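You operate a simulated robot arm through the tools that you are given. There is no shell and no other tool. Be economical: measure what you need, move in short steps, check, and stop when the job is done.

You are at the controls of a simulated robot arm. One attempt, no reset.

JOB
Finger both sprung flaps down, then lay the folded boxes in the green crate.
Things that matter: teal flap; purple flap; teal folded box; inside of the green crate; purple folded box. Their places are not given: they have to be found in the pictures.

Only the result counts: the job must be done as asked and must still hold three seconds after the hand-in. Knocking over, shifting, dropping, spilling or breaking anything else fails it.

ROBOT AND FRAMES
A 7-joint arm with a two-finger parallel gripper, fixed in place. Base frame: the origin is at the foot of the arm, x ahead of it, y to its left, z up. Lengths are in mm, angles in degrees, forces in N, time in s.
With the tool pointing down near the work surface it reaches from about 400 to 900 mm from the base axis. Its first joint turns from -115.0 to 115.0 degrees. Payload 3.91 kg.
The tool frame sits at the grasp point between the pads (the TCP): z along the fingers, y along the line on which they close. The tips reach 30 mm beyond it. The gripper opens to 110 mm. The fingers are 20 mm wide and 10 mm thick; the gripper's body (48 by 112 mm) begins 55 mm behind the TCP.
Orientation is that of the tool frame in the base frame, as a unit quaternion [x, y, z, w]. With the fingers straight down and closing along the base's y, the tool's x points along the base's -x, its y along +y and its z along -z.

CONTROLS
- The arm moves only by the tool play_rows. Its argument "steps" is a list of rows, each a list of 7 numbers: the opening, from 0 (shut) to 1 (fully open), then the shift along the base's x, y, z in mm, then the turn, a rotation vector about the base's x, y, z in degrees. In form: [[claw, dx, dy, dz, ax, ay, az], ...]. A call has 1 to 20 rows; each row is the pose to reach, as a shift and turn from the pose commanded when the call began. A row lasts 0.2 s, in which the tool goes at most 50 mm and 8.6 degrees; a call with a longer step from one row to the next is refused whole, and so is a gripper value outside its range. Where a pose cannot be reached the arm comes as near as it can. A force on the tool above 40 N (or 10 N above the force at the start of the call, whichever is more), or a blocked arm, ends the call early, and 0.2 s more pass. The fingers move at their own pace (about 153 mm/s each) and stop on an object; they squeeze with about 35 N. The grip force told is the motor's: it shows also when the fingers shut on nothing. Time passes only in rows, and 0.2 s behind the last, so rows that repeat a pose let the fingers close. It gives the time, the measured TCP pose, the force on the tool (base axes), the opening and the grip force at its end, in the units of the frame above (readings bear some noise), and new pictures: "show" is both (left out), scene, wrist or none.
- Cameras (640 x 400 px; columns grow to the right, rows downward): "scene" is fixed at [390.6, 495.6, 1371.4]; the picture's right is [-0.86, -0.50, 0.00], its down [-0.29, 0.49, -0.82] and it looks along [0.42, -0.71, -0.57] (base axes); focal length 316 px, centre (320, 200). "wrist" rides on the gripper at [-36, 0, -57] in the tool frame; the picture's right is [0.00, -1.00, 0.00], its down [0.97, 0.00, -0.24] and it looks along [0.24, 0.00, 0.97] (tool axes); focal length 218 px, centre (320, 200).
- lift_body(by): slides the trunk up (or, below 0, down) by that many mm; the arm rides with it, the base frame stays. It gives what a move gives, with no picture.
- pixel_to_xyz(camera, pixels): for up to 12 pixels [column, row] of the newest picture of that camera ("zoom" is the newest enlarged one), the place [x, y, z] in the base frame of the surface seen there, good to about 2 mm, but the place of the scene camera against the robot may be out by one fixed shift of up to 12 mm in any direction. No time passes.
- enlarge(camera, box): a new picture of the part [left, top, right, bottom] of that camera's present view, enlarged. No time passes.
- hand_in(): hands the job in; it is judged then, once.

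Keep the steps short. Do not move on a guess: measure, check each grasp and each placing, and mend mistakes. In all there are 80 turns and 170 pictures (those below and enlarged ones count). Leave the gripper open and the arm clear of the work at the hand-in unless told otherwise, and finish with a single line.

The tools are called after "Request:" by a JSON object that holds its "api" and its "payload". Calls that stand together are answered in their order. play_rows: Moves the arm, as the interface text tells. Its arguments: {"type":"object","properties":{"steps":{"type":"array"},"show":{"type":"string","enum":["both","scene","wrist","none"]}},"required":["steps"]} The other tools are called the same way: lift_body (by) slides the trunk up or down; pixel_to_xyz (camera, pixels) gives the place of the surface under pixels of a picture; enlarge (camera, box) takes an enlarged picture of a part of a camera's view; hand_in () hands the job in.

At the start:

```text
time_s: 0.0
tool_pos: [485.3, 80.2, 1182.2]
tool_rot: [0.0, 1.0, 0.0, 0.0]
contact_force: [0.4, -0.2, -1.0]
gripper_width: 109.8
grasp_force: 0.1
trunk travel left (down, up): [-825.0, 165.0]
```

scene: 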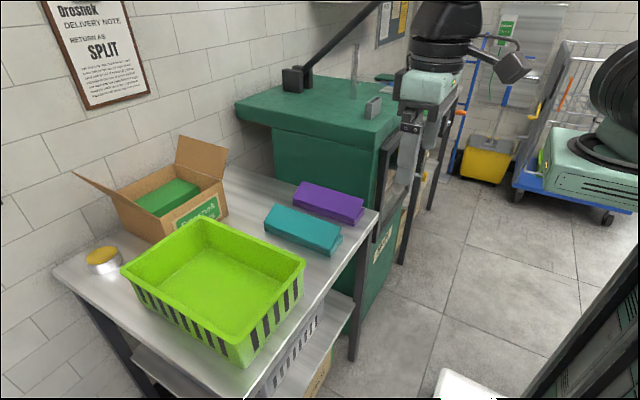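
wrist: 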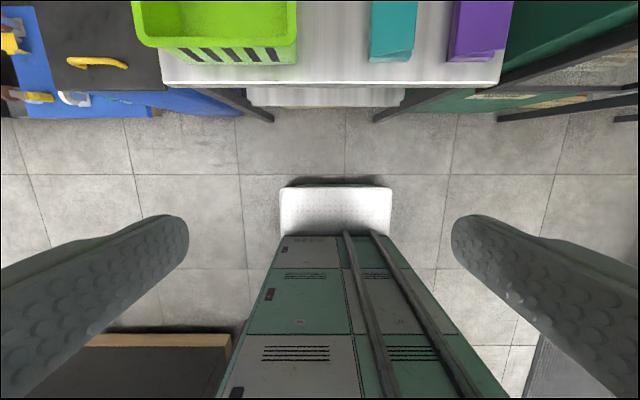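

I see two folded boxes (teal near pixel 302,228; purple near 328,203) beside a green crate (about 213,285), and a cardboard carton behind. I'll enlarge both areas before measuring.

Request:
{"api": "enlarge", "payload": {"camera": "scene", "box": [240, 165, 400, 265]}}

Request:
{"api": "enlarge", "payload": {"camera": "scene", "box": [60, 120, 320, 370]}}

Request:
{"api": "pixel_to_xyz", "payload": {"camera": "scene", "pixels": [[265, 226], [278, 206], [341, 238], [325, 252], [293, 203], [305, 183], [363, 206], [355, 222], [250, 235], [290, 265], [377, 211], [300, 230]]}}

Request:
{"api": "pixel_to_xyz", "payload": {"camera": "scene", "pixels": [[122, 267], [203, 219], [304, 260], [235, 348], [210, 285], [180, 275], [240, 290], [205, 250], [220, 315], [328, 202], [100, 260], [180, 190]]}}

```text
4.00 times, centred on (320, 215) of scene
```

zoom: 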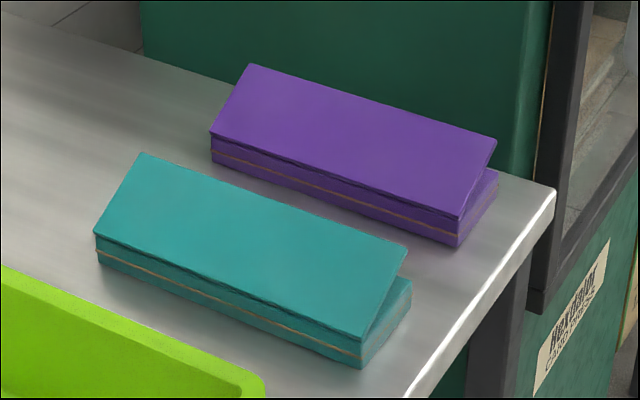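

```text
1.60 times, centred on (190, 245) of scene
```

zoom: 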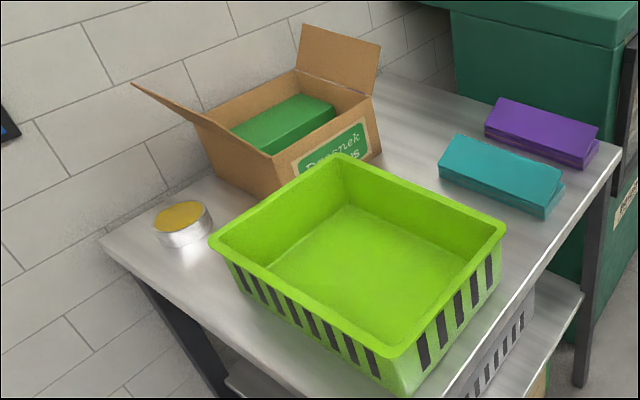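

```text
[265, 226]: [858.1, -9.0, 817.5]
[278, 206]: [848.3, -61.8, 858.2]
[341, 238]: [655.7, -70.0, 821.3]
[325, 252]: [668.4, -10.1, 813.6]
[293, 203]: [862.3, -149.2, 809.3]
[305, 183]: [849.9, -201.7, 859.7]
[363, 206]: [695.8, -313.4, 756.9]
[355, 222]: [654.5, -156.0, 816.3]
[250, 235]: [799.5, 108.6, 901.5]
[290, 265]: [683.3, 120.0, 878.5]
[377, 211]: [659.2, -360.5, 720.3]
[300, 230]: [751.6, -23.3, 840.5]
```

```text
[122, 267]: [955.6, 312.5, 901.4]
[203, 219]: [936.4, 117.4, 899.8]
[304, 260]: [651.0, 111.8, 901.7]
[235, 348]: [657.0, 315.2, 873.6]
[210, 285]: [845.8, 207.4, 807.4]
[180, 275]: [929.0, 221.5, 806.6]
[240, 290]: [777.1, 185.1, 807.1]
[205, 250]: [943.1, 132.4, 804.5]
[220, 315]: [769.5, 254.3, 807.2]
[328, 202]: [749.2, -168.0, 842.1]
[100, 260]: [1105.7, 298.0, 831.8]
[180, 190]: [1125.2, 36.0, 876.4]
```

The flaps appear hinged on each box's +y edge, with the free edge raised on the -y side (z about 858). I'll read the wall note, and move the open gripper high over the boxes to measure with the wrist camera, whose readings don't carry the fixed shift.

Request:
{"api": "enlarge", "payload": {"camera": "scene", "box": [30, 0, 170, 110]}}

Request:
{"api": "play_rows", "payload": {"steps": [[1, 40, -30, -10, 0, 0, 0], [1, 80, -60, -25, 0, 0, 0], [1, 120, -90, -40, 0, 0, 0], [1, 160, -120, -55, 0, 0, 0], [1, 195, -150, -70, 0, 0, 0], [1, 215, -170, -82, 0, 0, 0], [1, 215, -170, -82, 0, 0, 0]]}}

```text
3.64 times, centred on (100, 55) of scene
```

zoom: 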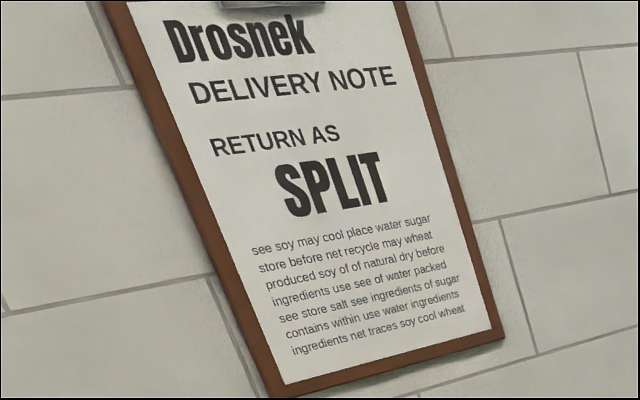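

```text
refused: row 1 steps farther than a row can; nothing moved
```

The note has nothing to do with the job. My first row was just over the 50 mm limit, so I'll resend the move with smaller steps.

Request:
{"api": "play_rows", "payload": {"steps": [[1, 30, -25, -10, 0, 0, 0], [1, 62, -50, -23, 0, 0, 0], [1, 94, -75, -36, 0, 0, 0], [1, 126, -100, -49, 0, 0, 0], [1, 158, -125, -61, 0, 0, 0], [1, 188, -148, -72, 0, 0, 0], [1, 215, -170, -82, 0, 0, 0], [1, 215, -170, -82, 0, 0, 0]]}}

```text
time_s: 1.8
tool_pos: [698.9, -89.6, 1102.2]
tool_rot: [0.001, 1.0, 0.0, 0.0]
contact_force: [0.4, 0.6, -0.1]
gripper_width: 110.1
grasp_force: 0.0
trunk travel left (down, up): [-825.0, 165.0]
```

scene: 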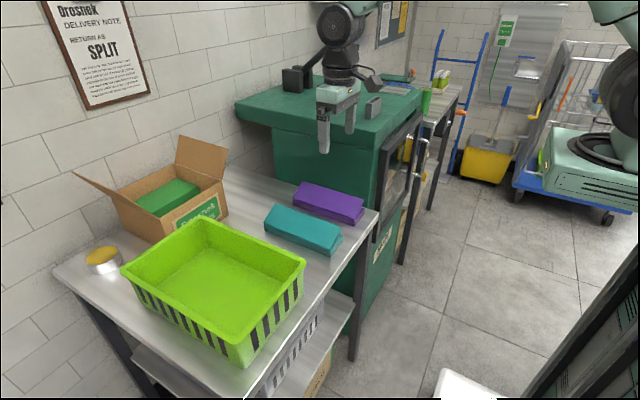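
wrist: 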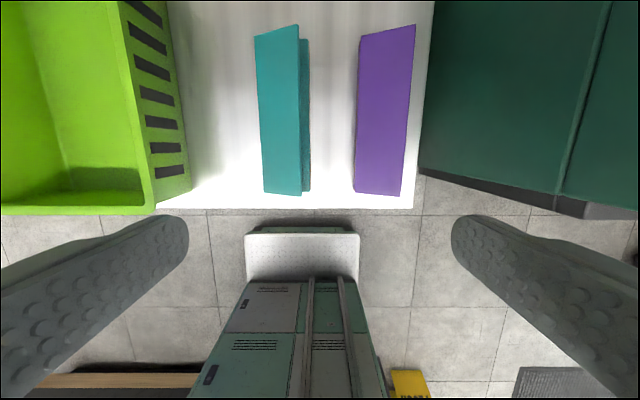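

In the wrist picture the teal flap spans about (255,35) to (300,195), with its base peeking out at the right; the purple spans about (358,35) to (415,195). I'll measure edges there and enlarge.

Request:
{"api": "pixel_to_xyz", "payload": {"camera": "wrist", "pixels": [[257, 40], [296, 30], [264, 190], [298, 192], [309, 188], [307, 45], [361, 40], [413, 30], [356, 190], [400, 192], [335, 120], [390, 110]]}}

Request:
{"api": "pixel_to_xyz", "payload": {"camera": "wrist", "pixels": [[148, 205], [122, 10], [80, 170], [70, 150], [60, 100], [180, 185], [413, 100], [424, 100], [280, 110], [295, 110], [263, 110], [305, 110]]}}

Request:
{"api": "enlarge", "payload": {"camera": "wrist", "box": [230, 10, 450, 210]}}

```text
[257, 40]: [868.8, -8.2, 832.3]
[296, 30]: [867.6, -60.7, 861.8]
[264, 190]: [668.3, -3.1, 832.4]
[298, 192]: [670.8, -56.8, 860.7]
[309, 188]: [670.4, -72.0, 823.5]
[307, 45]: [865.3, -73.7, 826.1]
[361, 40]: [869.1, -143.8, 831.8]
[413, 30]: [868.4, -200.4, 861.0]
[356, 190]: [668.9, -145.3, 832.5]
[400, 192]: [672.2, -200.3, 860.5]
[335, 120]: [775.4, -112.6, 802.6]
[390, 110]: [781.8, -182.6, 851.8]
```

```text
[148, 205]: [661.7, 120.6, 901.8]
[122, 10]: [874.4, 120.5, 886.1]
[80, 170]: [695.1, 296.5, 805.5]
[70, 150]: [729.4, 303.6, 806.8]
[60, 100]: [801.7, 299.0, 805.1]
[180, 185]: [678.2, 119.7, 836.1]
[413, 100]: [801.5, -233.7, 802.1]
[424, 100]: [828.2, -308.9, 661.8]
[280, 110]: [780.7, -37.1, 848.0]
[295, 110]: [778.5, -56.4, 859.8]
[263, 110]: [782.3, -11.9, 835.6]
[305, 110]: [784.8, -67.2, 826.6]
```

```text
2.00 times, centred on (340, 110) of wrist
```

zoom: 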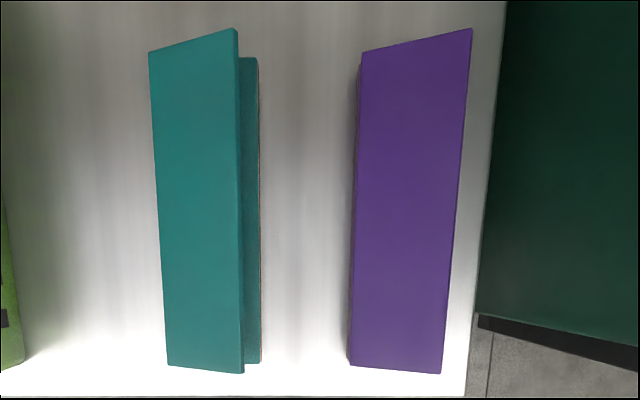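

Measured with the wrist camera: the boxes span x 668–868. The teal hinge is at y≈-3 and its free edge at y≈-60, z≈861; base top z≈825; table z≈802. Next I shut the fingers and hover above the teal flap's free edge at (768,-56), TCP z≈905.

Request:
{"api": "play_rows", "payload": {"steps": [[0, 17, 8, -40, 0, 0, 0], [0, 34, 16, -80, 0, 0, 0], [0, 51, 24, -120, 0, 0, 0], [0, 69, 33, -160, 0, 0, 0], [0, 69, 33, -197, 0, 0, 0], [0, 69, 33, -197, 0, 0, 0]]}}

```text
time_s: 3.2
tool_pos: [765.8, -57.1, 903.4]
tool_rot: [0.001, 1.0, 0.0, 0.0]
contact_force: [0.6, 0.1, -0.6]
gripper_width: 0.0
grasp_force: 34.7
trunk travel left (down, up): [-825.0, 165.0]
```

scene: 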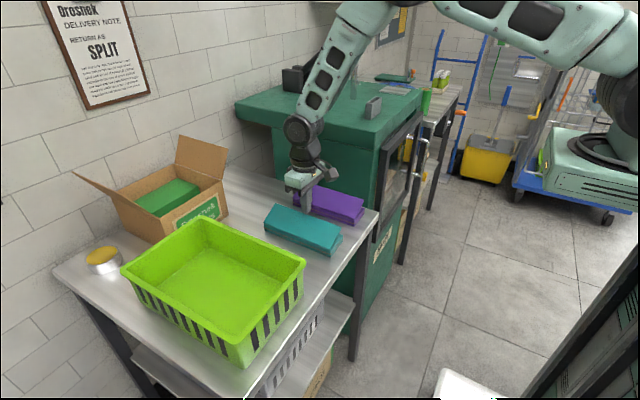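
wrist: 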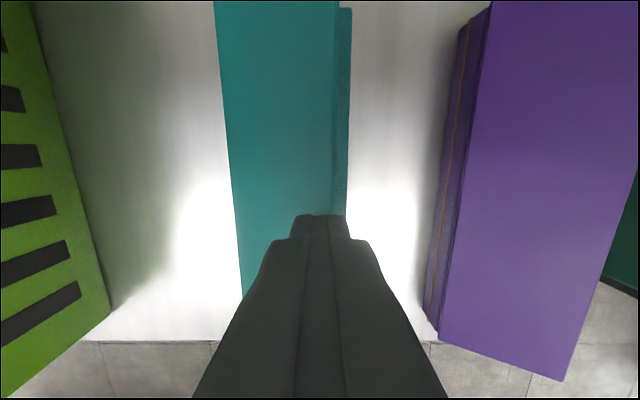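

The closed tips (z≈873) sit over the free edge of the teal flap, about 12 mm above it. I'll press down slowly to tip z≈834 and read the force.

Request:
{"api": "play_rows", "payload": {"steps": [[0, 0, 0, -8, 0, 0, 0], [0, 0, 0, -15, 0, 0, 0], [0, 0, 0, -21, 0, 0, 0], [0, 0, 0, -27, 0, 0, 0], [0, 0, 0, -32, 0, 0, 0], [0, 0, 0, -36, 0, 0, 0], [0, 0, 0, -39, 0, 0, 0], [0, 0, 0, -39, 0, 0, 0]]}}

```text
time_s: 5.0
tool_pos: [767.6, -56.6, 865.2]
tool_rot: [0.0, 1.0, 0.0, 0.0]
contact_force: [0.0, -0.4, -0.3]
gripper_width: 0.0
grasp_force: 35.0
trunk travel left (down, up): [-825.0, 165.0]
```

scene: 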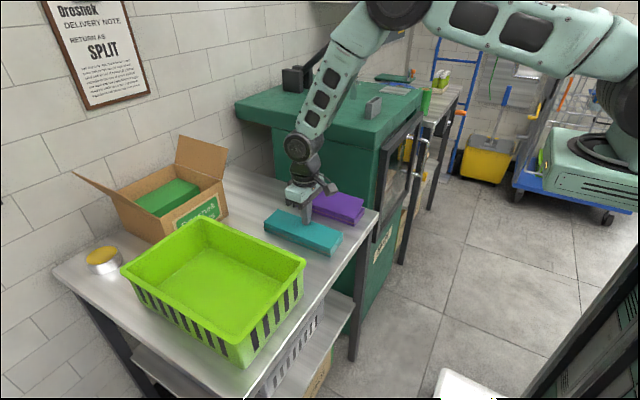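
wrist: 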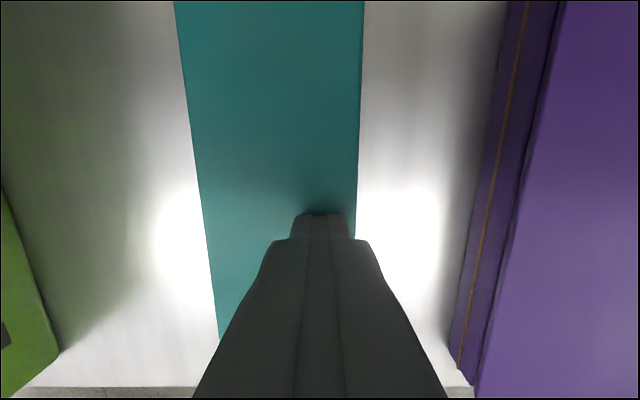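

The flap looks flat and the force reads about zero, so it may have latched. I'll press 4 mm further to feel the stop, then lift off and look.

Request:
{"api": "play_rows", "payload": {"steps": [[0, 0, 0, -2, 0, 0, 0], [0, 0, 0, -4, 0, 0, 0], [0, 0, 0, -4, 0, 0, 0]], "show": "none"}}

Request:
{"api": "play_rows", "payload": {"steps": [[0, 0, 0, 20, 0, 0, 0], [0, 0, 0, 50, 0, 0, 0], [0, 0, 0, 50, 0, 0, 0], [0, 0, 0, 50, 0, 0, 0]]}}

Request:
{"api": "enlarge", "payload": {"camera": "scene", "box": [240, 165, 400, 265]}}

```text
time_s: 5.8
tool_pos: [767.3, -57.1, 860.2]
tool_rot: [0.0, 1.0, 0.0, 0.0]
contact_force: [-0.9, -1.0, 1.8]
gripper_width: 0.0
grasp_force: 34.9
trunk travel left (down, up): [-825.0, 165.0]
```

```text
time_s: 6.8
tool_pos: [767.0, -55.3, 911.3]
tool_rot: [0.0, 1.0, 0.0, 0.0]
contact_force: [0.4, 0.0, 0.4]
gripper_width: 0.0
grasp_force: 34.9
trunk travel left (down, up): [-825.0, 165.0]
```

scene: 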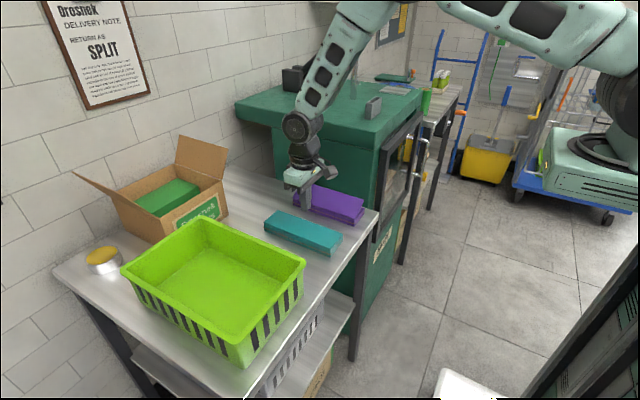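
wrist: 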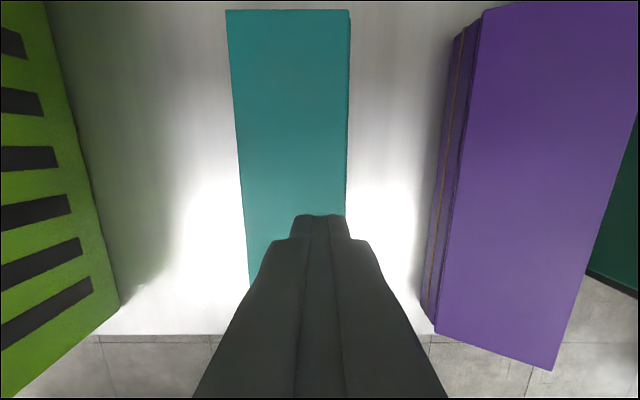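

```text
4.00 times, centred on (320, 215) of scene
```

zoom: 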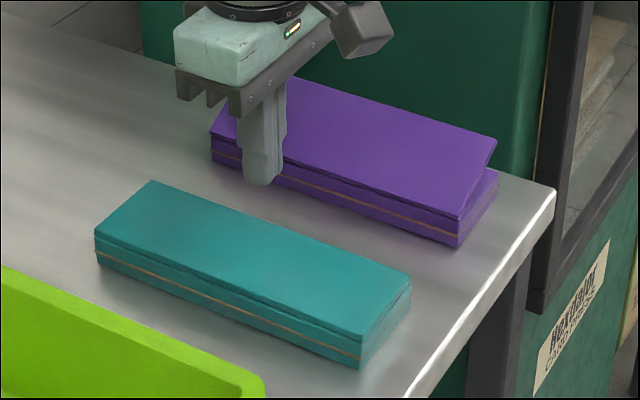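

The teal flap is down and stays down. I'll move over the purple free edge (y≈-196) and press the same way.

Request:
{"api": "play_rows", "payload": {"steps": [[0, 0, -45, 0, 0, 0, 0], [0, 0, -90, 0, 0, 0, 0], [0, 1, -140, 0, 0, 0, 0], [0, 1, -140, -12, 0, 0, 0], [0, 1, -140, -22, 0, 0, 0], [0, 1, -140, -29, 0, 0, 0], [0, 1, -140, -35, 0, 0, 0], [0, 1, -140, -40, 0, 0, 0], [0, 1, -140, -44, 0, 0, 0], [0, 1, -140, -47, 0, 0, 0], [0, 1, -140, -50, 0, 0, 0], [0, 1, -140, -50, 0, 0, 0]], "show": "none"}}

Request:
{"api": "play_rows", "payload": {"steps": [[0.5, 0, 0, 30, 0, 0, 0], [1, 0, 35, 60, 0, 0, 0], [1, -10, 70, 90, 0, 0, 0], [1, -10, 100, 130, 0, 0, 0], [1, -20, 130, 160, 0, 0, 0], [1, -20, 130, 160, 0, 0, 0]]}}

Request:
{"api": "enlarge", "payload": {"camera": "scene", "box": [240, 165, 400, 265]}}

```text
time_s: 9.4
tool_pos: [768.7, -196.1, 860.6]
tool_rot: [0.0, 1.0, 0.0, 0.0]
contact_force: [-0.4, -0.2, 0.9]
gripper_width: 0.2
grasp_force: 35.0
trunk travel left (down, up): [-825.0, 165.0]
```

```text
time_s: 10.8
tool_pos: [746.9, -67.7, 1021.6]
tool_rot: [0.0, 1.0, 0.0, 0.0]
contact_force: [-0.5, 0.1, -0.3]
gripper_width: 110.0
grasp_force: 0.1
trunk travel left (down, up): [-825.0, 165.0]
```

scene: 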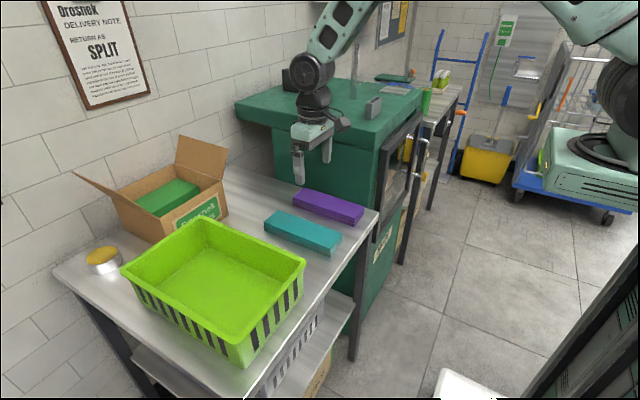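
wrist: 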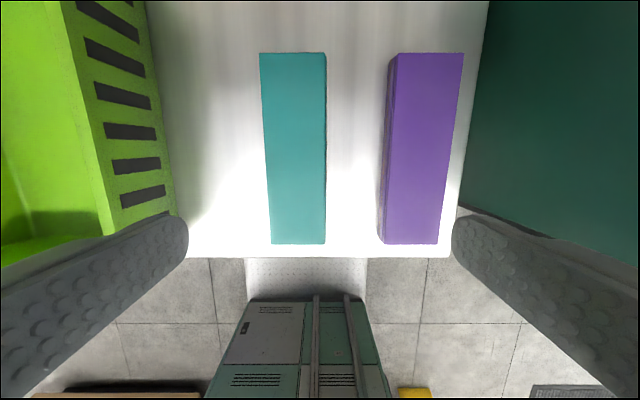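

```text
4.00 times, centred on (320, 215) of scene
```

zoom: 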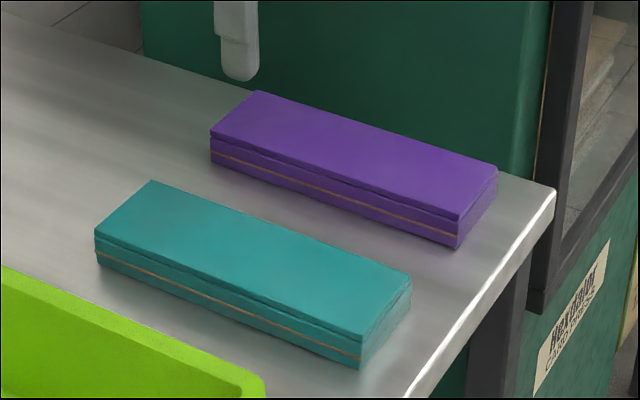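

Both flaps are down and holding. Now I'll measure both folded boxes precisely in this wrist picture.

Request:
{"api": "pixel_to_xyz", "payload": {"camera": "wrist", "pixels": [[262, 57], [323, 57], [273, 240], [323, 240], [400, 57], [460, 57], [386, 240], [435, 240], [267, 150], [324, 150], [392, 150], [447, 150]]}}

Request:
{"api": "pixel_to_xyz", "payload": {"camera": "scene", "pixels": [[205, 246], [158, 273], [281, 268], [228, 325], [180, 260], [250, 256], [190, 300], [255, 300], [213, 222], [297, 262], [131, 270], [240, 346]]}}

```text
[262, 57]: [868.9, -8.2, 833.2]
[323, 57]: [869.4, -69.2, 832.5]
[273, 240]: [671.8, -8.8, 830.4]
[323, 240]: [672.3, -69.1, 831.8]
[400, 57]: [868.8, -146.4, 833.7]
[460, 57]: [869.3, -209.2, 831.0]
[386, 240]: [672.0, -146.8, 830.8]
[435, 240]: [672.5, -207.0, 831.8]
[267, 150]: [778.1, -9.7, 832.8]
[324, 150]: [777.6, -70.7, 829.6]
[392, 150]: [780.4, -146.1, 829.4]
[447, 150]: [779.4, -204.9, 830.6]
```

```text
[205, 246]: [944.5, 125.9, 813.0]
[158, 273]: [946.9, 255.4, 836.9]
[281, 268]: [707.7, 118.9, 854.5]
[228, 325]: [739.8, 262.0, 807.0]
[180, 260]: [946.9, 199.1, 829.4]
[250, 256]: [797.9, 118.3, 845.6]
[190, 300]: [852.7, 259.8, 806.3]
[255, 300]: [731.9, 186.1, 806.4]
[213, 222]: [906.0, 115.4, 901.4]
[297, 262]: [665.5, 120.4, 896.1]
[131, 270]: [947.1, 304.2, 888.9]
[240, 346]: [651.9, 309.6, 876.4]
```

Both boxes are 66 × 200 × 31 mm, with the teal centred at about (770,-39.5) and the purple at about (770,-177). I'll grip only the upper half (tips 16 mm above the table) so the gripper body clears the crate rim (z≈901) later. Now lowering over the teal box.

Request:
{"api": "play_rows", "payload": {"steps": [[1, 12, 14, -40, 0, 0, 0], [1, 23, 28, -80, 0, 0, 0], [1, 23, 28, -120, 0, 0, 0], [1, 23, 28, -155, 0, 0, 0], [1, 23, 28, -174, 0, 0, 0], [1, 23, 28, -174, 0, 0, 0]]}}

```text
time_s: 12.2
tool_pos: [772.1, -39.4, 846.7]
tool_rot: [0.0, 1.0, 0.0, 0.0]
contact_force: [0.3, -0.5, 0.1]
gripper_width: 110.0
grasp_force: 0.0
trunk travel left (down, up): [-825.0, 165.0]
```

scene: 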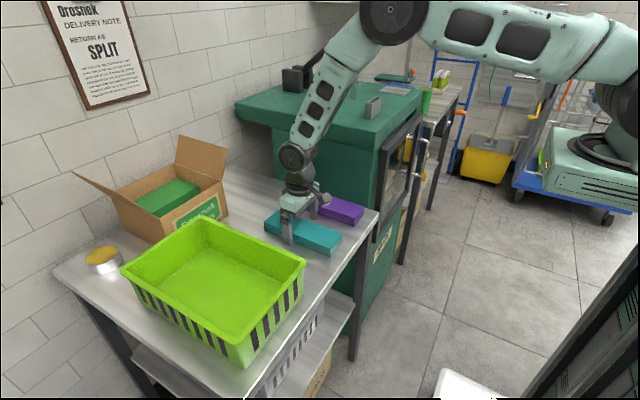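
wrist: 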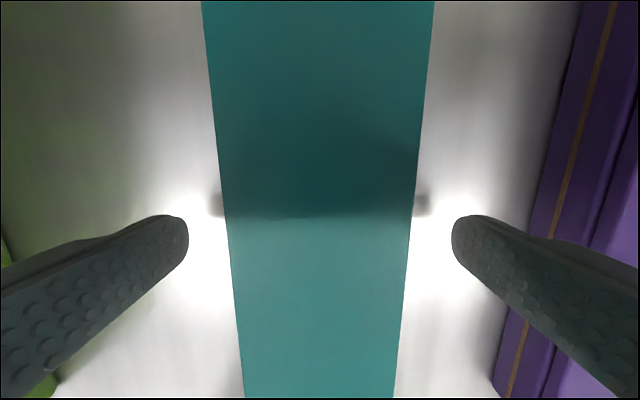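

The fingers straddle the teal box evenly. I'll close, let them settle, then lift 20 mm as a check.

Request:
{"api": "play_rows", "payload": {"steps": [[0, 0, 0, 0, 0, 0, 0], [0, 0, 0, 0, 0, 0, 0], [0, 0, 0, 0, 0, 0, 0], [0, 0, 0, 10, 0, 0, 0], [0, 0, 0, 22, 0, 0, 0], [0, 0, 0, 22, 0, 0, 0]]}}

Request:
{"api": "enlarge", "payload": {"camera": "scene", "box": [240, 165, 400, 265]}}

```text
time_s: 13.6
tool_pos: [772.7, -39.5, 869.5]
tool_rot: [0.0, 1.0, -0.001, 0.0]
contact_force: [-0.6, -0.6, 0.6]
gripper_width: 69.1
grasp_force: 35.3
trunk travel left (down, up): [-825.0, 165.0]
```

scene: 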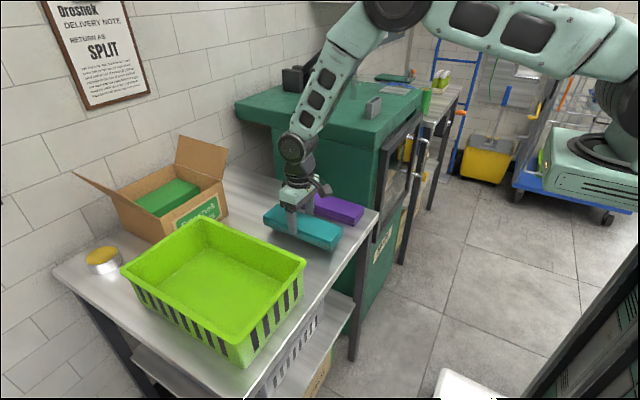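
wrist: 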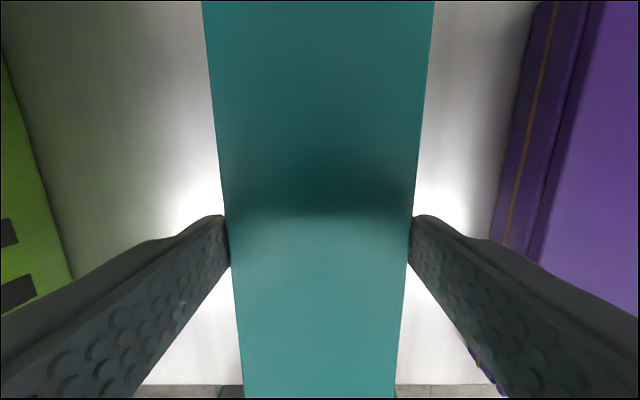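

```text
4.00 times, centred on (320, 215) of scene
```

zoom: 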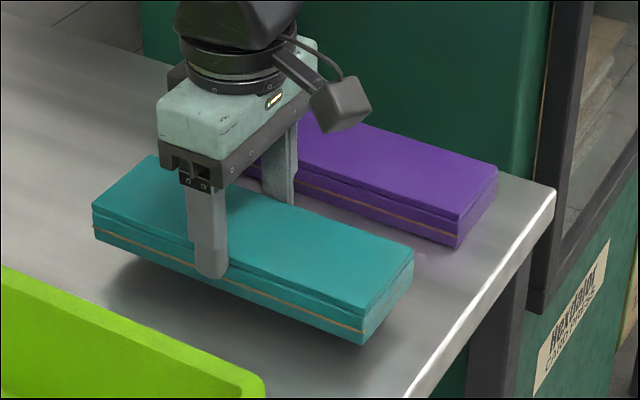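

Grip is solid at 69 mm, the box is level and the flap still down. I'll raise it to TCP z≈1010, carry it over the crate and look at the walls with the wrist camera.

Request:
{"api": "play_rows", "payload": {"steps": [[0, 0, 0, 35, 0, 0, 0], [0, 0, 0, 70, 0, 0, 0], [0, 0, 0, 105, 0, 0, 0], [0, 0, 0, 140, 0, 0, 0], [0, 3, 35, 140, 0, 0, 0], [0, 6, 70, 140, 0, 0, 0], [0, 9, 105, 140, 0, 0, 0], [0, 12, 140, 140, 0, 0, 0], [0, 15, 175, 140, 0, 0, 0], [0, 18, 210, 140, 0, 0, 0], [0, 18, 235, 140, 0, 0, 0], [0, 18, 255, 140, 0, 0, 0], [0, 18, 255, 140, 0, 0, 0]]}}

```text
time_s: 16.4
tool_pos: [790.0, 216.3, 1008.0]
tool_rot: [-0.001, 1.0, -0.001, 0.0]
contact_force: [-0.4, 0.7, -1.1]
gripper_width: 69.2
grasp_force: 35.6
trunk travel left (down, up): [-825.0, 165.0]
```

scene: 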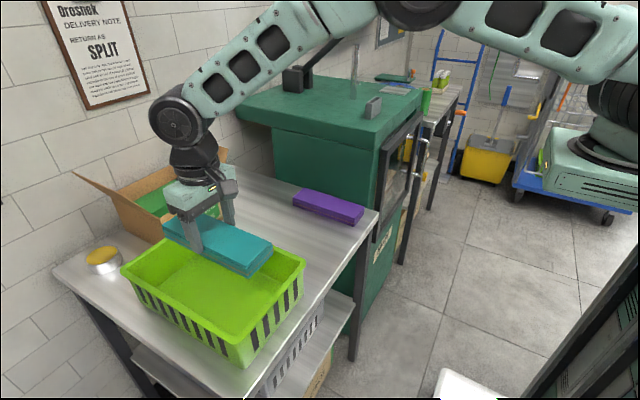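
wrist: 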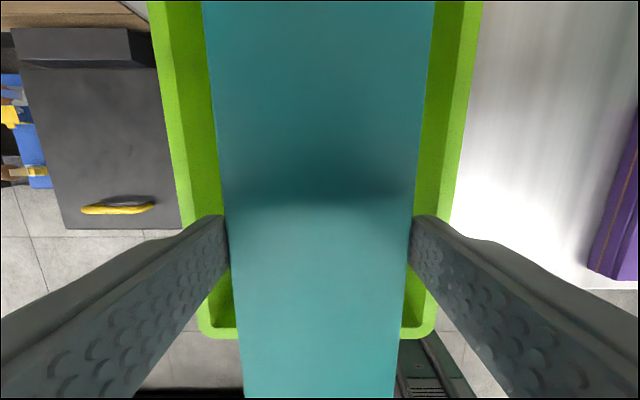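

The box hangs over the crate. I'll measure the rim and inner walls from this picture.

Request:
{"api": "pixel_to_xyz", "payload": {"camera": "wrist", "pixels": [[172, 130], [187, 130], [193, 130], [200, 130], [212, 130], [432, 130], [440, 130], [448, 130], [460, 130], [420, 320], [415, 310], [418, 332]]}}

Request:
{"api": "enlarge", "payload": {"camera": "wrist", "box": [140, 0, 500, 350]}}

```text
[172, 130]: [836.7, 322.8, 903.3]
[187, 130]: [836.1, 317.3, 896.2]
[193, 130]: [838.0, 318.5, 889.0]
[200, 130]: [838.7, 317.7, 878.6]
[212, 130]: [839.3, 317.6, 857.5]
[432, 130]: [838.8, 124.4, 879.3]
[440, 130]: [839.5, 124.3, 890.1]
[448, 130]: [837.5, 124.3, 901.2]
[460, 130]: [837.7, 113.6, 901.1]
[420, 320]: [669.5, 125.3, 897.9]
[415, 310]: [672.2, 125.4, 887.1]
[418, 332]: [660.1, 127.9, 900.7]
```

```text
1.14 times, centred on (320, 175) of wrist
```

zoom: 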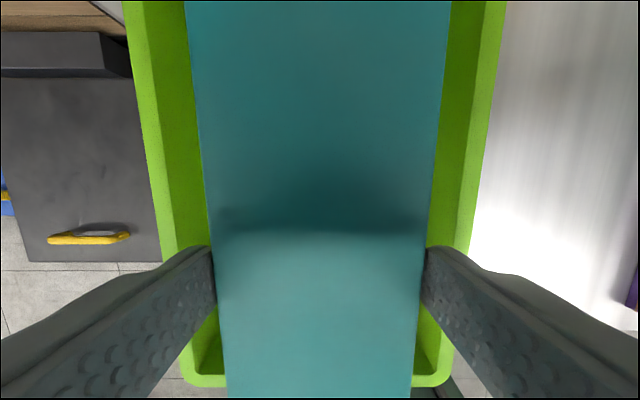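

The inner walls are vertical, at y≈124.5 and 317.5 (193 mm wide), with the floor at z≈806. Teal goes on the far side at y≈265, leaving room for the fingers; purple at y≈176. I'll shift across and lower slowly to just above the floor.

Request:
{"api": "play_rows", "payload": {"steps": [[0, 5, 25, 0, 0, 0, 0], [0, 10, 49, 0, 0, 0, 0], [0, 10, 49, -30, 0, 0, 0], [0, 10, 49, -60, 0, 0, 0], [0, 10, 49, -90, 0, 0, 0], [0, 10, 49, -115, 0, 0, 0], [0, 10, 49, -130, 0, 0, 0], [0, 10, 49, -130, 0, 0, 0]]}}

```text
time_s: 18.2
tool_pos: [800.5, 264.1, 878.1]
tool_rot: [0.0, 1.0, 0.001, 0.0]
contact_force: [0.1, 0.1, -1.0]
gripper_width: 69.1
grasp_force: 35.3
trunk travel left (down, up): [-825.0, 165.0]
```

scene: 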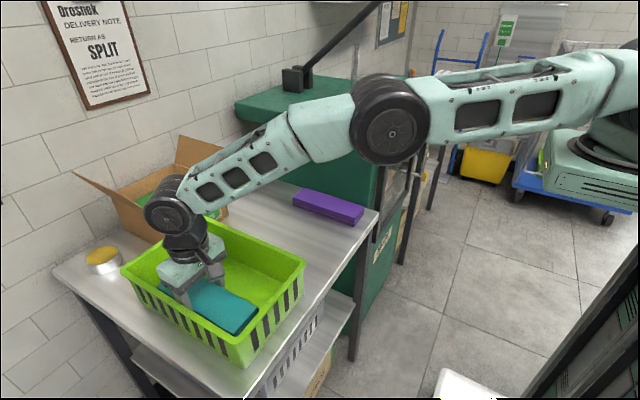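
wrist: 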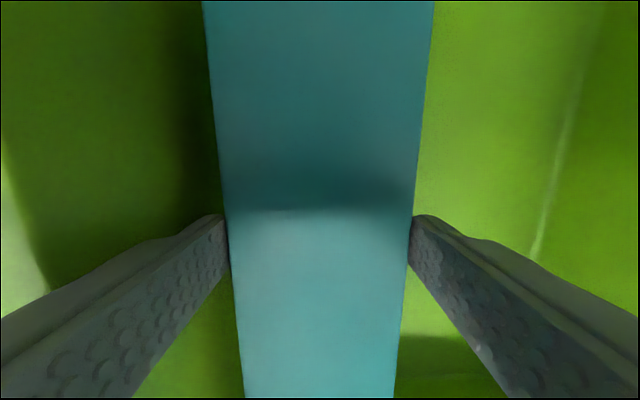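

All clear so far. I'll check the carton flap beside the wrist in a close-up, and lower the last 25 mm.

Request:
{"api": "play_rows", "payload": {"steps": [[0, 0, 0, -8, 0, 0, 0], [0, 0, 0, -15, 0, 0, 0], [0, 0, 0, -20, 0, 0, 0], [0, 0, 0, -25, 0, 0, 0], [0, 0, 0, -25, 0, 0, 0]]}}

Request:
{"api": "enlarge", "payload": {"camera": "scene", "box": [60, 120, 320, 370]}}

```text
time_s: 19.4
tool_pos: [799.3, 264.9, 852.3]
tool_rot: [0.0, 1.0, 0.0, 0.0]
contact_force: [-1.1, -0.1, -0.8]
gripper_width: 68.9
grasp_force: 35.3
trunk travel left (down, up): [-825.0, 165.0]
```

scene: 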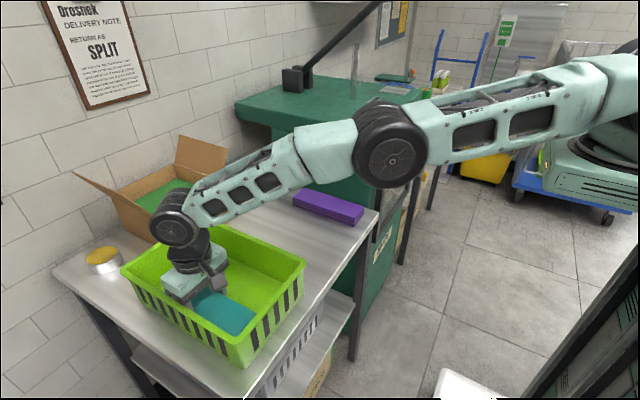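
wrist: 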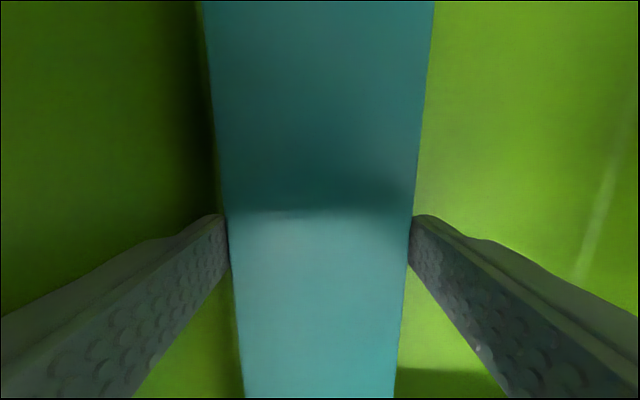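

```text
1.60 times, centred on (190, 245) of scene
```

zoom: 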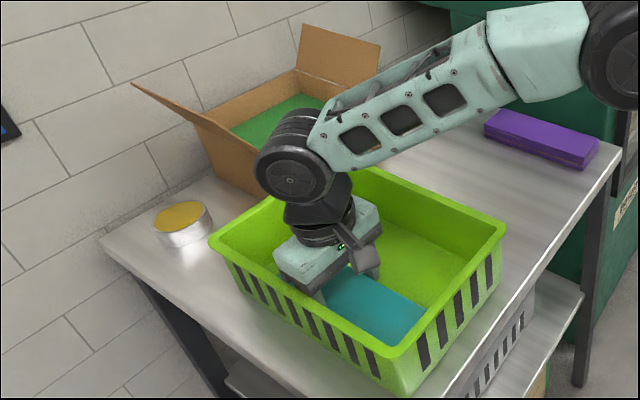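

The box bottom should be within about 1 mm of the floor, and nothing is touched. I'll open just to 77 mm (far finger stays off the wall), then rise straight up.

Request:
{"api": "play_rows", "payload": {"steps": [[0.66, 0, 0, 0, 0, 0, 0], [0.7, 0, 0, 0, 0, 0, 0], [0.7, 0, 0, 0, 0, 0, 0], [0.7, 0, 0, 15, 0, 0, 0], [0.7, 0, 0, 40, 0, 0, 0], [0.7, 0, 0, 80, 0, 0, 0], [0.7, 0, -20, 120, 0, 0, 0], [0.7, 0, -45, 160, 0, 0, 0], [1, -20, -85, 175, 0, 0, 0], [1, -40, -125, 175, 0, 0, 0], [1, -40, -125, 175, 0, 0, 0]]}}

Request:
{"api": "enlarge", "payload": {"camera": "scene", "box": [60, 120, 320, 370]}}

```text
time_s: 21.8
tool_pos: [760.3, 141.4, 1026.8]
tool_rot: [0.0, 1.0, -0.001, 0.0]
contact_force: [0.2, -0.6, -1.3]
gripper_width: 110.3
grasp_force: 0.0
trunk travel left (down, up): [-825.0, 165.0]
```

scene: 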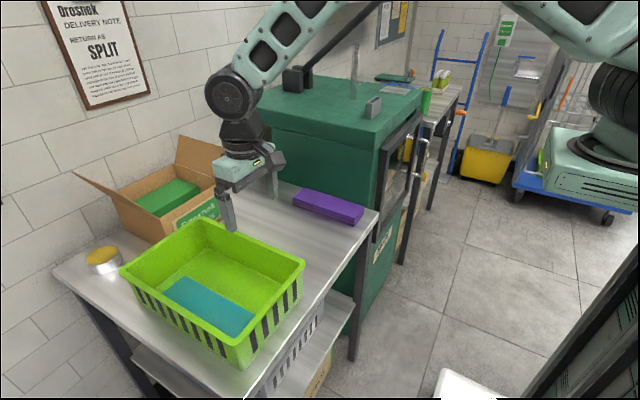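
wrist: 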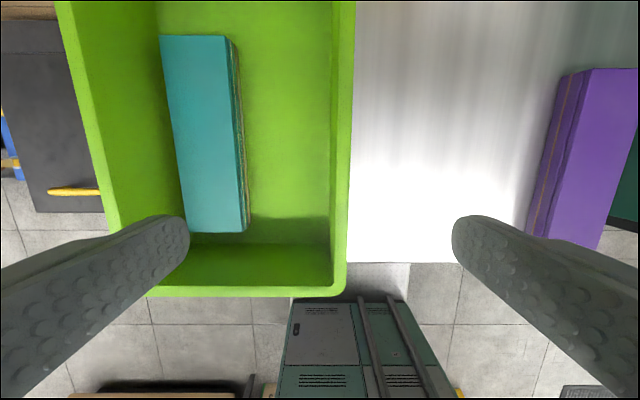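

```text
1.60 times, centred on (190, 245) of scene
```

zoom: 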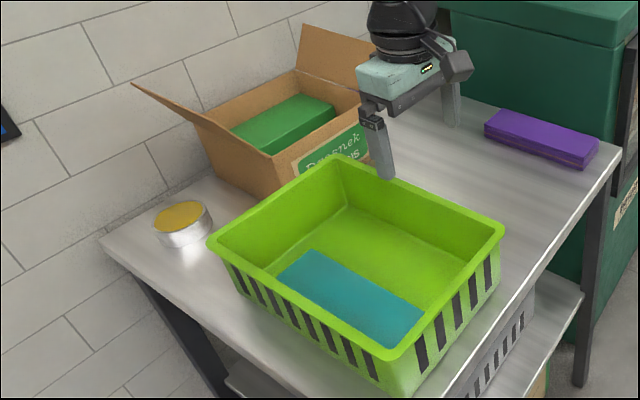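

Teal lies flat in the crate with its flap shut. I'll measure its near edge and the crate walls again before bringing the purple.

Request:
{"api": "pixel_to_xyz", "payload": {"camera": "wrist", "pixels": [[232, 120], [243, 200], [246, 210], [165, 60], [180, 200], [90, 100], [332, 130], [338, 150], [343, 150], [300, 270], [300, 288], [215, 42]]}}

Request:
{"api": "pixel_to_xyz", "payload": {"camera": "scene", "pixels": [[122, 267], [203, 219], [304, 260], [235, 348], [213, 222], [131, 270]]}}

```text
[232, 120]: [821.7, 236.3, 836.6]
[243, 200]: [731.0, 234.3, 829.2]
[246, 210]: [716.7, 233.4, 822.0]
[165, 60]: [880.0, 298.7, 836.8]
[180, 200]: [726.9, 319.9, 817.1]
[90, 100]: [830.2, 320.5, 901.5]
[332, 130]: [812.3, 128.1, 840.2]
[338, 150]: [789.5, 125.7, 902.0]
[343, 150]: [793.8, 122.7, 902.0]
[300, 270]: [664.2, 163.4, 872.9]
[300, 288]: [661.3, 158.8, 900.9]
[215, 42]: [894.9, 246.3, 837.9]
```

```text
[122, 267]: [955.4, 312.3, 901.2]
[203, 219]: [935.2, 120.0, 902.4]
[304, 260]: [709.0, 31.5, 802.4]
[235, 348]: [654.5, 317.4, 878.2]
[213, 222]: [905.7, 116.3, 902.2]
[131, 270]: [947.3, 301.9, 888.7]
```

Teal's near edge is at y≈233 and the near wall at ≈127, so purple goes at y≈180 with about 5 mm to spare each side. Before reaching for purple I'll check how close the green cabinet is, and move above the purple box.

Request:
{"api": "pixel_to_xyz", "payload": {"camera": "scene", "pixels": [[330, 150], [370, 150], [300, 140], [340, 128], [375, 140], [350, 175], [300, 165]]}}

Request:
{"api": "play_rows", "payload": {"steps": [[1, 0, -40, 0, 0, 0, 0], [1, 0, -80, 0, 0, 0, 0], [1, 0, -120, 0, 0, 0, 0], [1, 0, -160, 0, 0, 0, 0], [1, 0, -200, 0, 0, 0, 0], [1, 0, -240, 0, 0, 0, 0], [1, 5, -280, 0, 0, 0, 0], [1, 11, -319, -10, 0, 0, 0], [1, 11, -319, -50, 0, 0, 0], [1, 11, -319, -50, 0, 0, 0]]}}

```text
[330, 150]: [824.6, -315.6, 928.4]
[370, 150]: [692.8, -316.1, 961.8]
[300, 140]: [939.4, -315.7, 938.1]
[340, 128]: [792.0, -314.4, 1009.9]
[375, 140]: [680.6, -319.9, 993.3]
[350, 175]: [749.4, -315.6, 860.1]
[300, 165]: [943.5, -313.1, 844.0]
```

```text
time_s: 24.0
tool_pos: [771.1, -178.5, 979.0]
tool_rot: [-0.001, 1.0, 0.0, 0.001]
contact_force: [0.1, -0.2, -0.1]
gripper_width: 110.0
grasp_force: 0.1
trunk travel left (down, up): [-825.0, 165.0]
```

scene: 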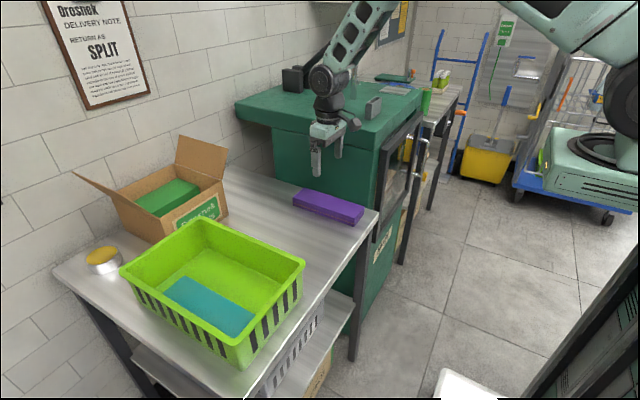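
wrist: 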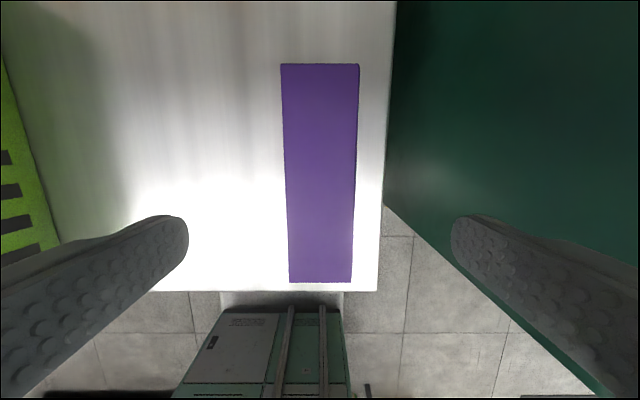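

The cabinet face is at y≈-315, well clear. The purple box is centred under the fingers (columns 287–355). I'll lower to z≈847 and close.

Request:
{"api": "play_rows", "payload": {"steps": [[1, 0, 0, -45, 0, 0, 0], [1, 0, 0, -85, 0, 0, 0], [1, 0, 0, -115, 0, 0, 0], [1, 0, 0, -132, 0, 0, 0], [1, 0, 0, -132, 0, 0, 0], [0, 0, 0, -132, 0, 0, 0], [0, 0, 0, -132, 0, 0, 0], [0, 0, 0, -132, 0, 0, 0]], "show": "none"}}

Request:
{"api": "play_rows", "payload": {"steps": [[0, 0, 0, 10, 0, 0, 0], [0, 0, 0, 25, 0, 0, 0], [0, 0, 0, 25, 0, 0, 0]]}}

```text
time_s: 25.8
tool_pos: [770.3, -177.6, 847.1]
tool_rot: [0.0, 1.0, 0.0, 0.0]
contact_force: [-0.7, -0.4, -0.3]
gripper_width: 69.4
grasp_force: 34.8
trunk travel left (down, up): [-825.0, 165.0]
```

```text
time_s: 26.6
tool_pos: [769.9, -179.2, 871.3]
tool_rot: [0.0, 1.0, -0.001, 0.0]
contact_force: [-0.2, -0.1, 0.2]
gripper_width: 69.0
grasp_force: 34.8
trunk travel left (down, up): [-825.0, 165.0]
```

scene: 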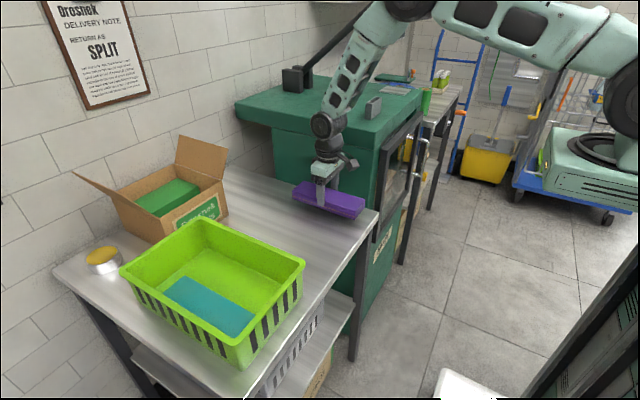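
wrist: 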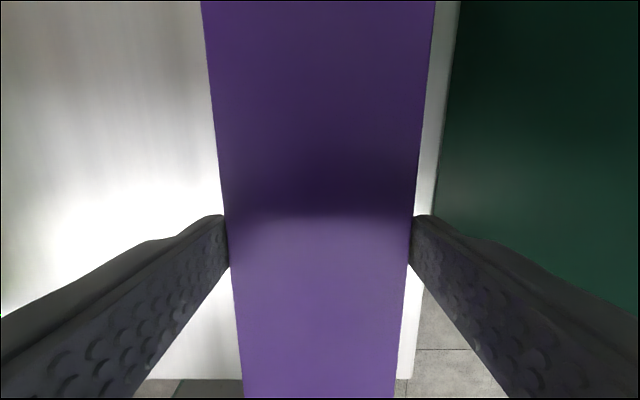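

Purple is held level (69 mm). I'll lift it to z≈1010 and carry it over to (800, 180).

Request:
{"api": "play_rows", "payload": {"steps": [[0, 0, 0, 35, 0, 0, 0], [0, 0, 0, 70, 0, 0, 0], [0, 0, 0, 105, 0, 0, 0], [0, 0, 0, 138, 0, 0, 0], [0, 3, 40, 138, 0, 0, 0], [0, 6, 80, 138, 0, 0, 0], [0, 9, 120, 138, 0, 0, 0], [0, 12, 160, 138, 0, 0, 0], [0, 15, 200, 138, 0, 0, 0], [0, 18, 240, 138, 0, 0, 0], [0, 21, 280, 138, 0, 0, 0], [0, 25, 315, 138, 0, 0, 0], [0, 30, 340, 138, 0, 0, 0], [0, 30, 358, 138, 0, 0, 0], [0, 30, 358, 138, 0, 0, 0]]}}

Request:
{"api": "pixel_to_xyz", "payload": {"camera": "wrist", "pixels": [[190, 130], [200, 150], [195, 100], [205, 60], [432, 130], [440, 130], [448, 130]]}}

```text
time_s: 29.8
tool_pos: [800.6, 180.6, 1010.1]
tool_rot: [0.0, 1.0, 0.0, 0.0]
contact_force: [0.5, 0.0, -1.4]
gripper_width: 69.1
grasp_force: 35.1
trunk travel left (down, up): [-825.0, 165.0]
```

scene: 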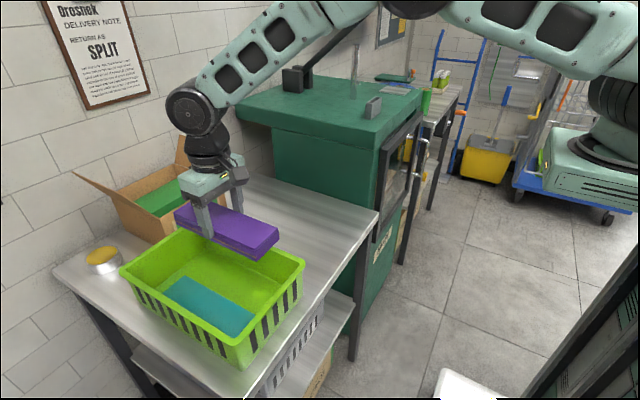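
wrist: 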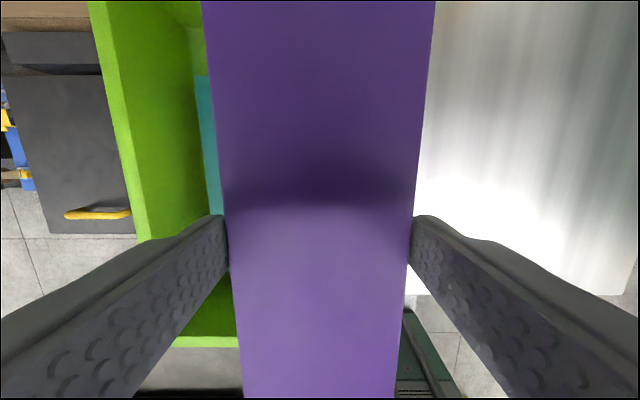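

```text
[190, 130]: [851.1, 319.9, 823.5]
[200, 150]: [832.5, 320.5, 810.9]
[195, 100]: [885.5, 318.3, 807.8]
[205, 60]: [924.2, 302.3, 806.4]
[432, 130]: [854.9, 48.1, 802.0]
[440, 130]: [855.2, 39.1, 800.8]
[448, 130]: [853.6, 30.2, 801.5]
```

The far wall reads y≈319.5 and the gap centre is about 180, matching the TCP. I'll lower to 878, then gently to 853.

Request:
{"api": "play_rows", "payload": {"steps": [[0, 0, 0, -30, 0, 0, 0], [0, 0, 0, -60, 0, 0, 0], [0, 0, 0, -90, 0, 0, 0], [0, 0, 0, -115, 0, 0, 0], [0, 0, 0, -132, 0, 0, 0], [0, 0, 0, -132, 0, 0, 0]]}}

Request:
{"api": "pixel_to_xyz", "payload": {"camera": "wrist", "pixels": [[190, 130], [170, 130], [140, 130], [120, 130], [450, 130], [480, 130], [510, 130], [540, 130]]}}

```text
time_s: 31.2
tool_pos: [801.6, 179.7, 877.5]
tool_rot: [0.0, 1.0, 0.0, 0.001]
contact_force: [0.4, 0.1, -0.3]
gripper_width: 69.1
grasp_force: 34.7
trunk travel left (down, up): [-825.0, 165.0]
```

scene: 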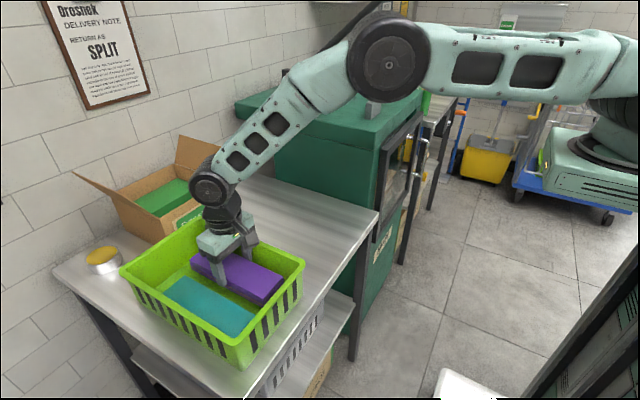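
wrist: 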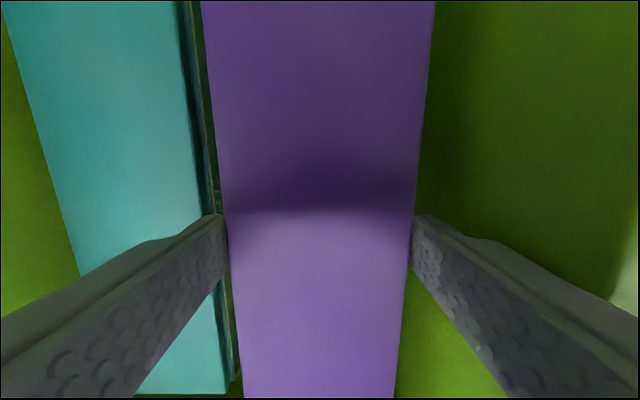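

```text
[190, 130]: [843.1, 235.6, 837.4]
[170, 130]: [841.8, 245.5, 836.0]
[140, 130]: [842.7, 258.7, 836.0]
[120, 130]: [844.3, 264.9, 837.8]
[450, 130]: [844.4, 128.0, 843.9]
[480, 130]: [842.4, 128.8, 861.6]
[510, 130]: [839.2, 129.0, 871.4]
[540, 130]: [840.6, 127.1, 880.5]
```

Near wall at y≈128, teal edge at ≈233–235, so the TCP at 180.5 leaves about 7 mm beyond each finger. Lowering the last 25 mm with a 1 mm nudge.

Request:
{"api": "play_rows", "payload": {"steps": [[0, 0, 1, -8, 0, 0, 0], [0, 0, 1, -15, 0, 0, 0], [0, 0, 1, -20, 0, 0, 0], [0, 0, 1, -25, 0, 0, 0], [0, 0, 1, -25, 0, 0, 0]]}}

```text
time_s: 32.4
tool_pos: [799.7, 180.6, 852.3]
tool_rot: [0.001, 1.0, -0.001, 0.0]
contact_force: [0.1, -0.2, -0.5]
gripper_width: 68.8
grasp_force: 35.1
trunk travel left (down, up): [-825.0, 165.0]
```

scene: 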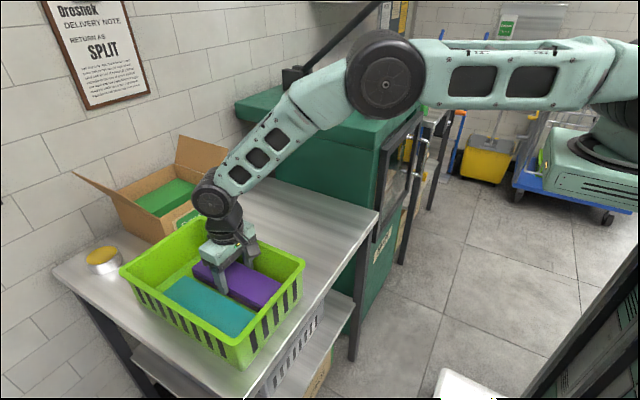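
wrist: 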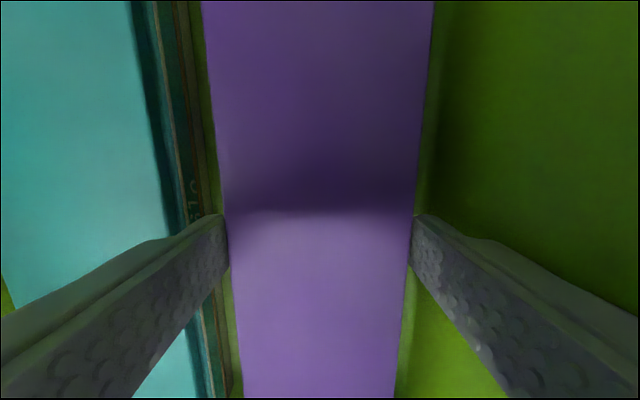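

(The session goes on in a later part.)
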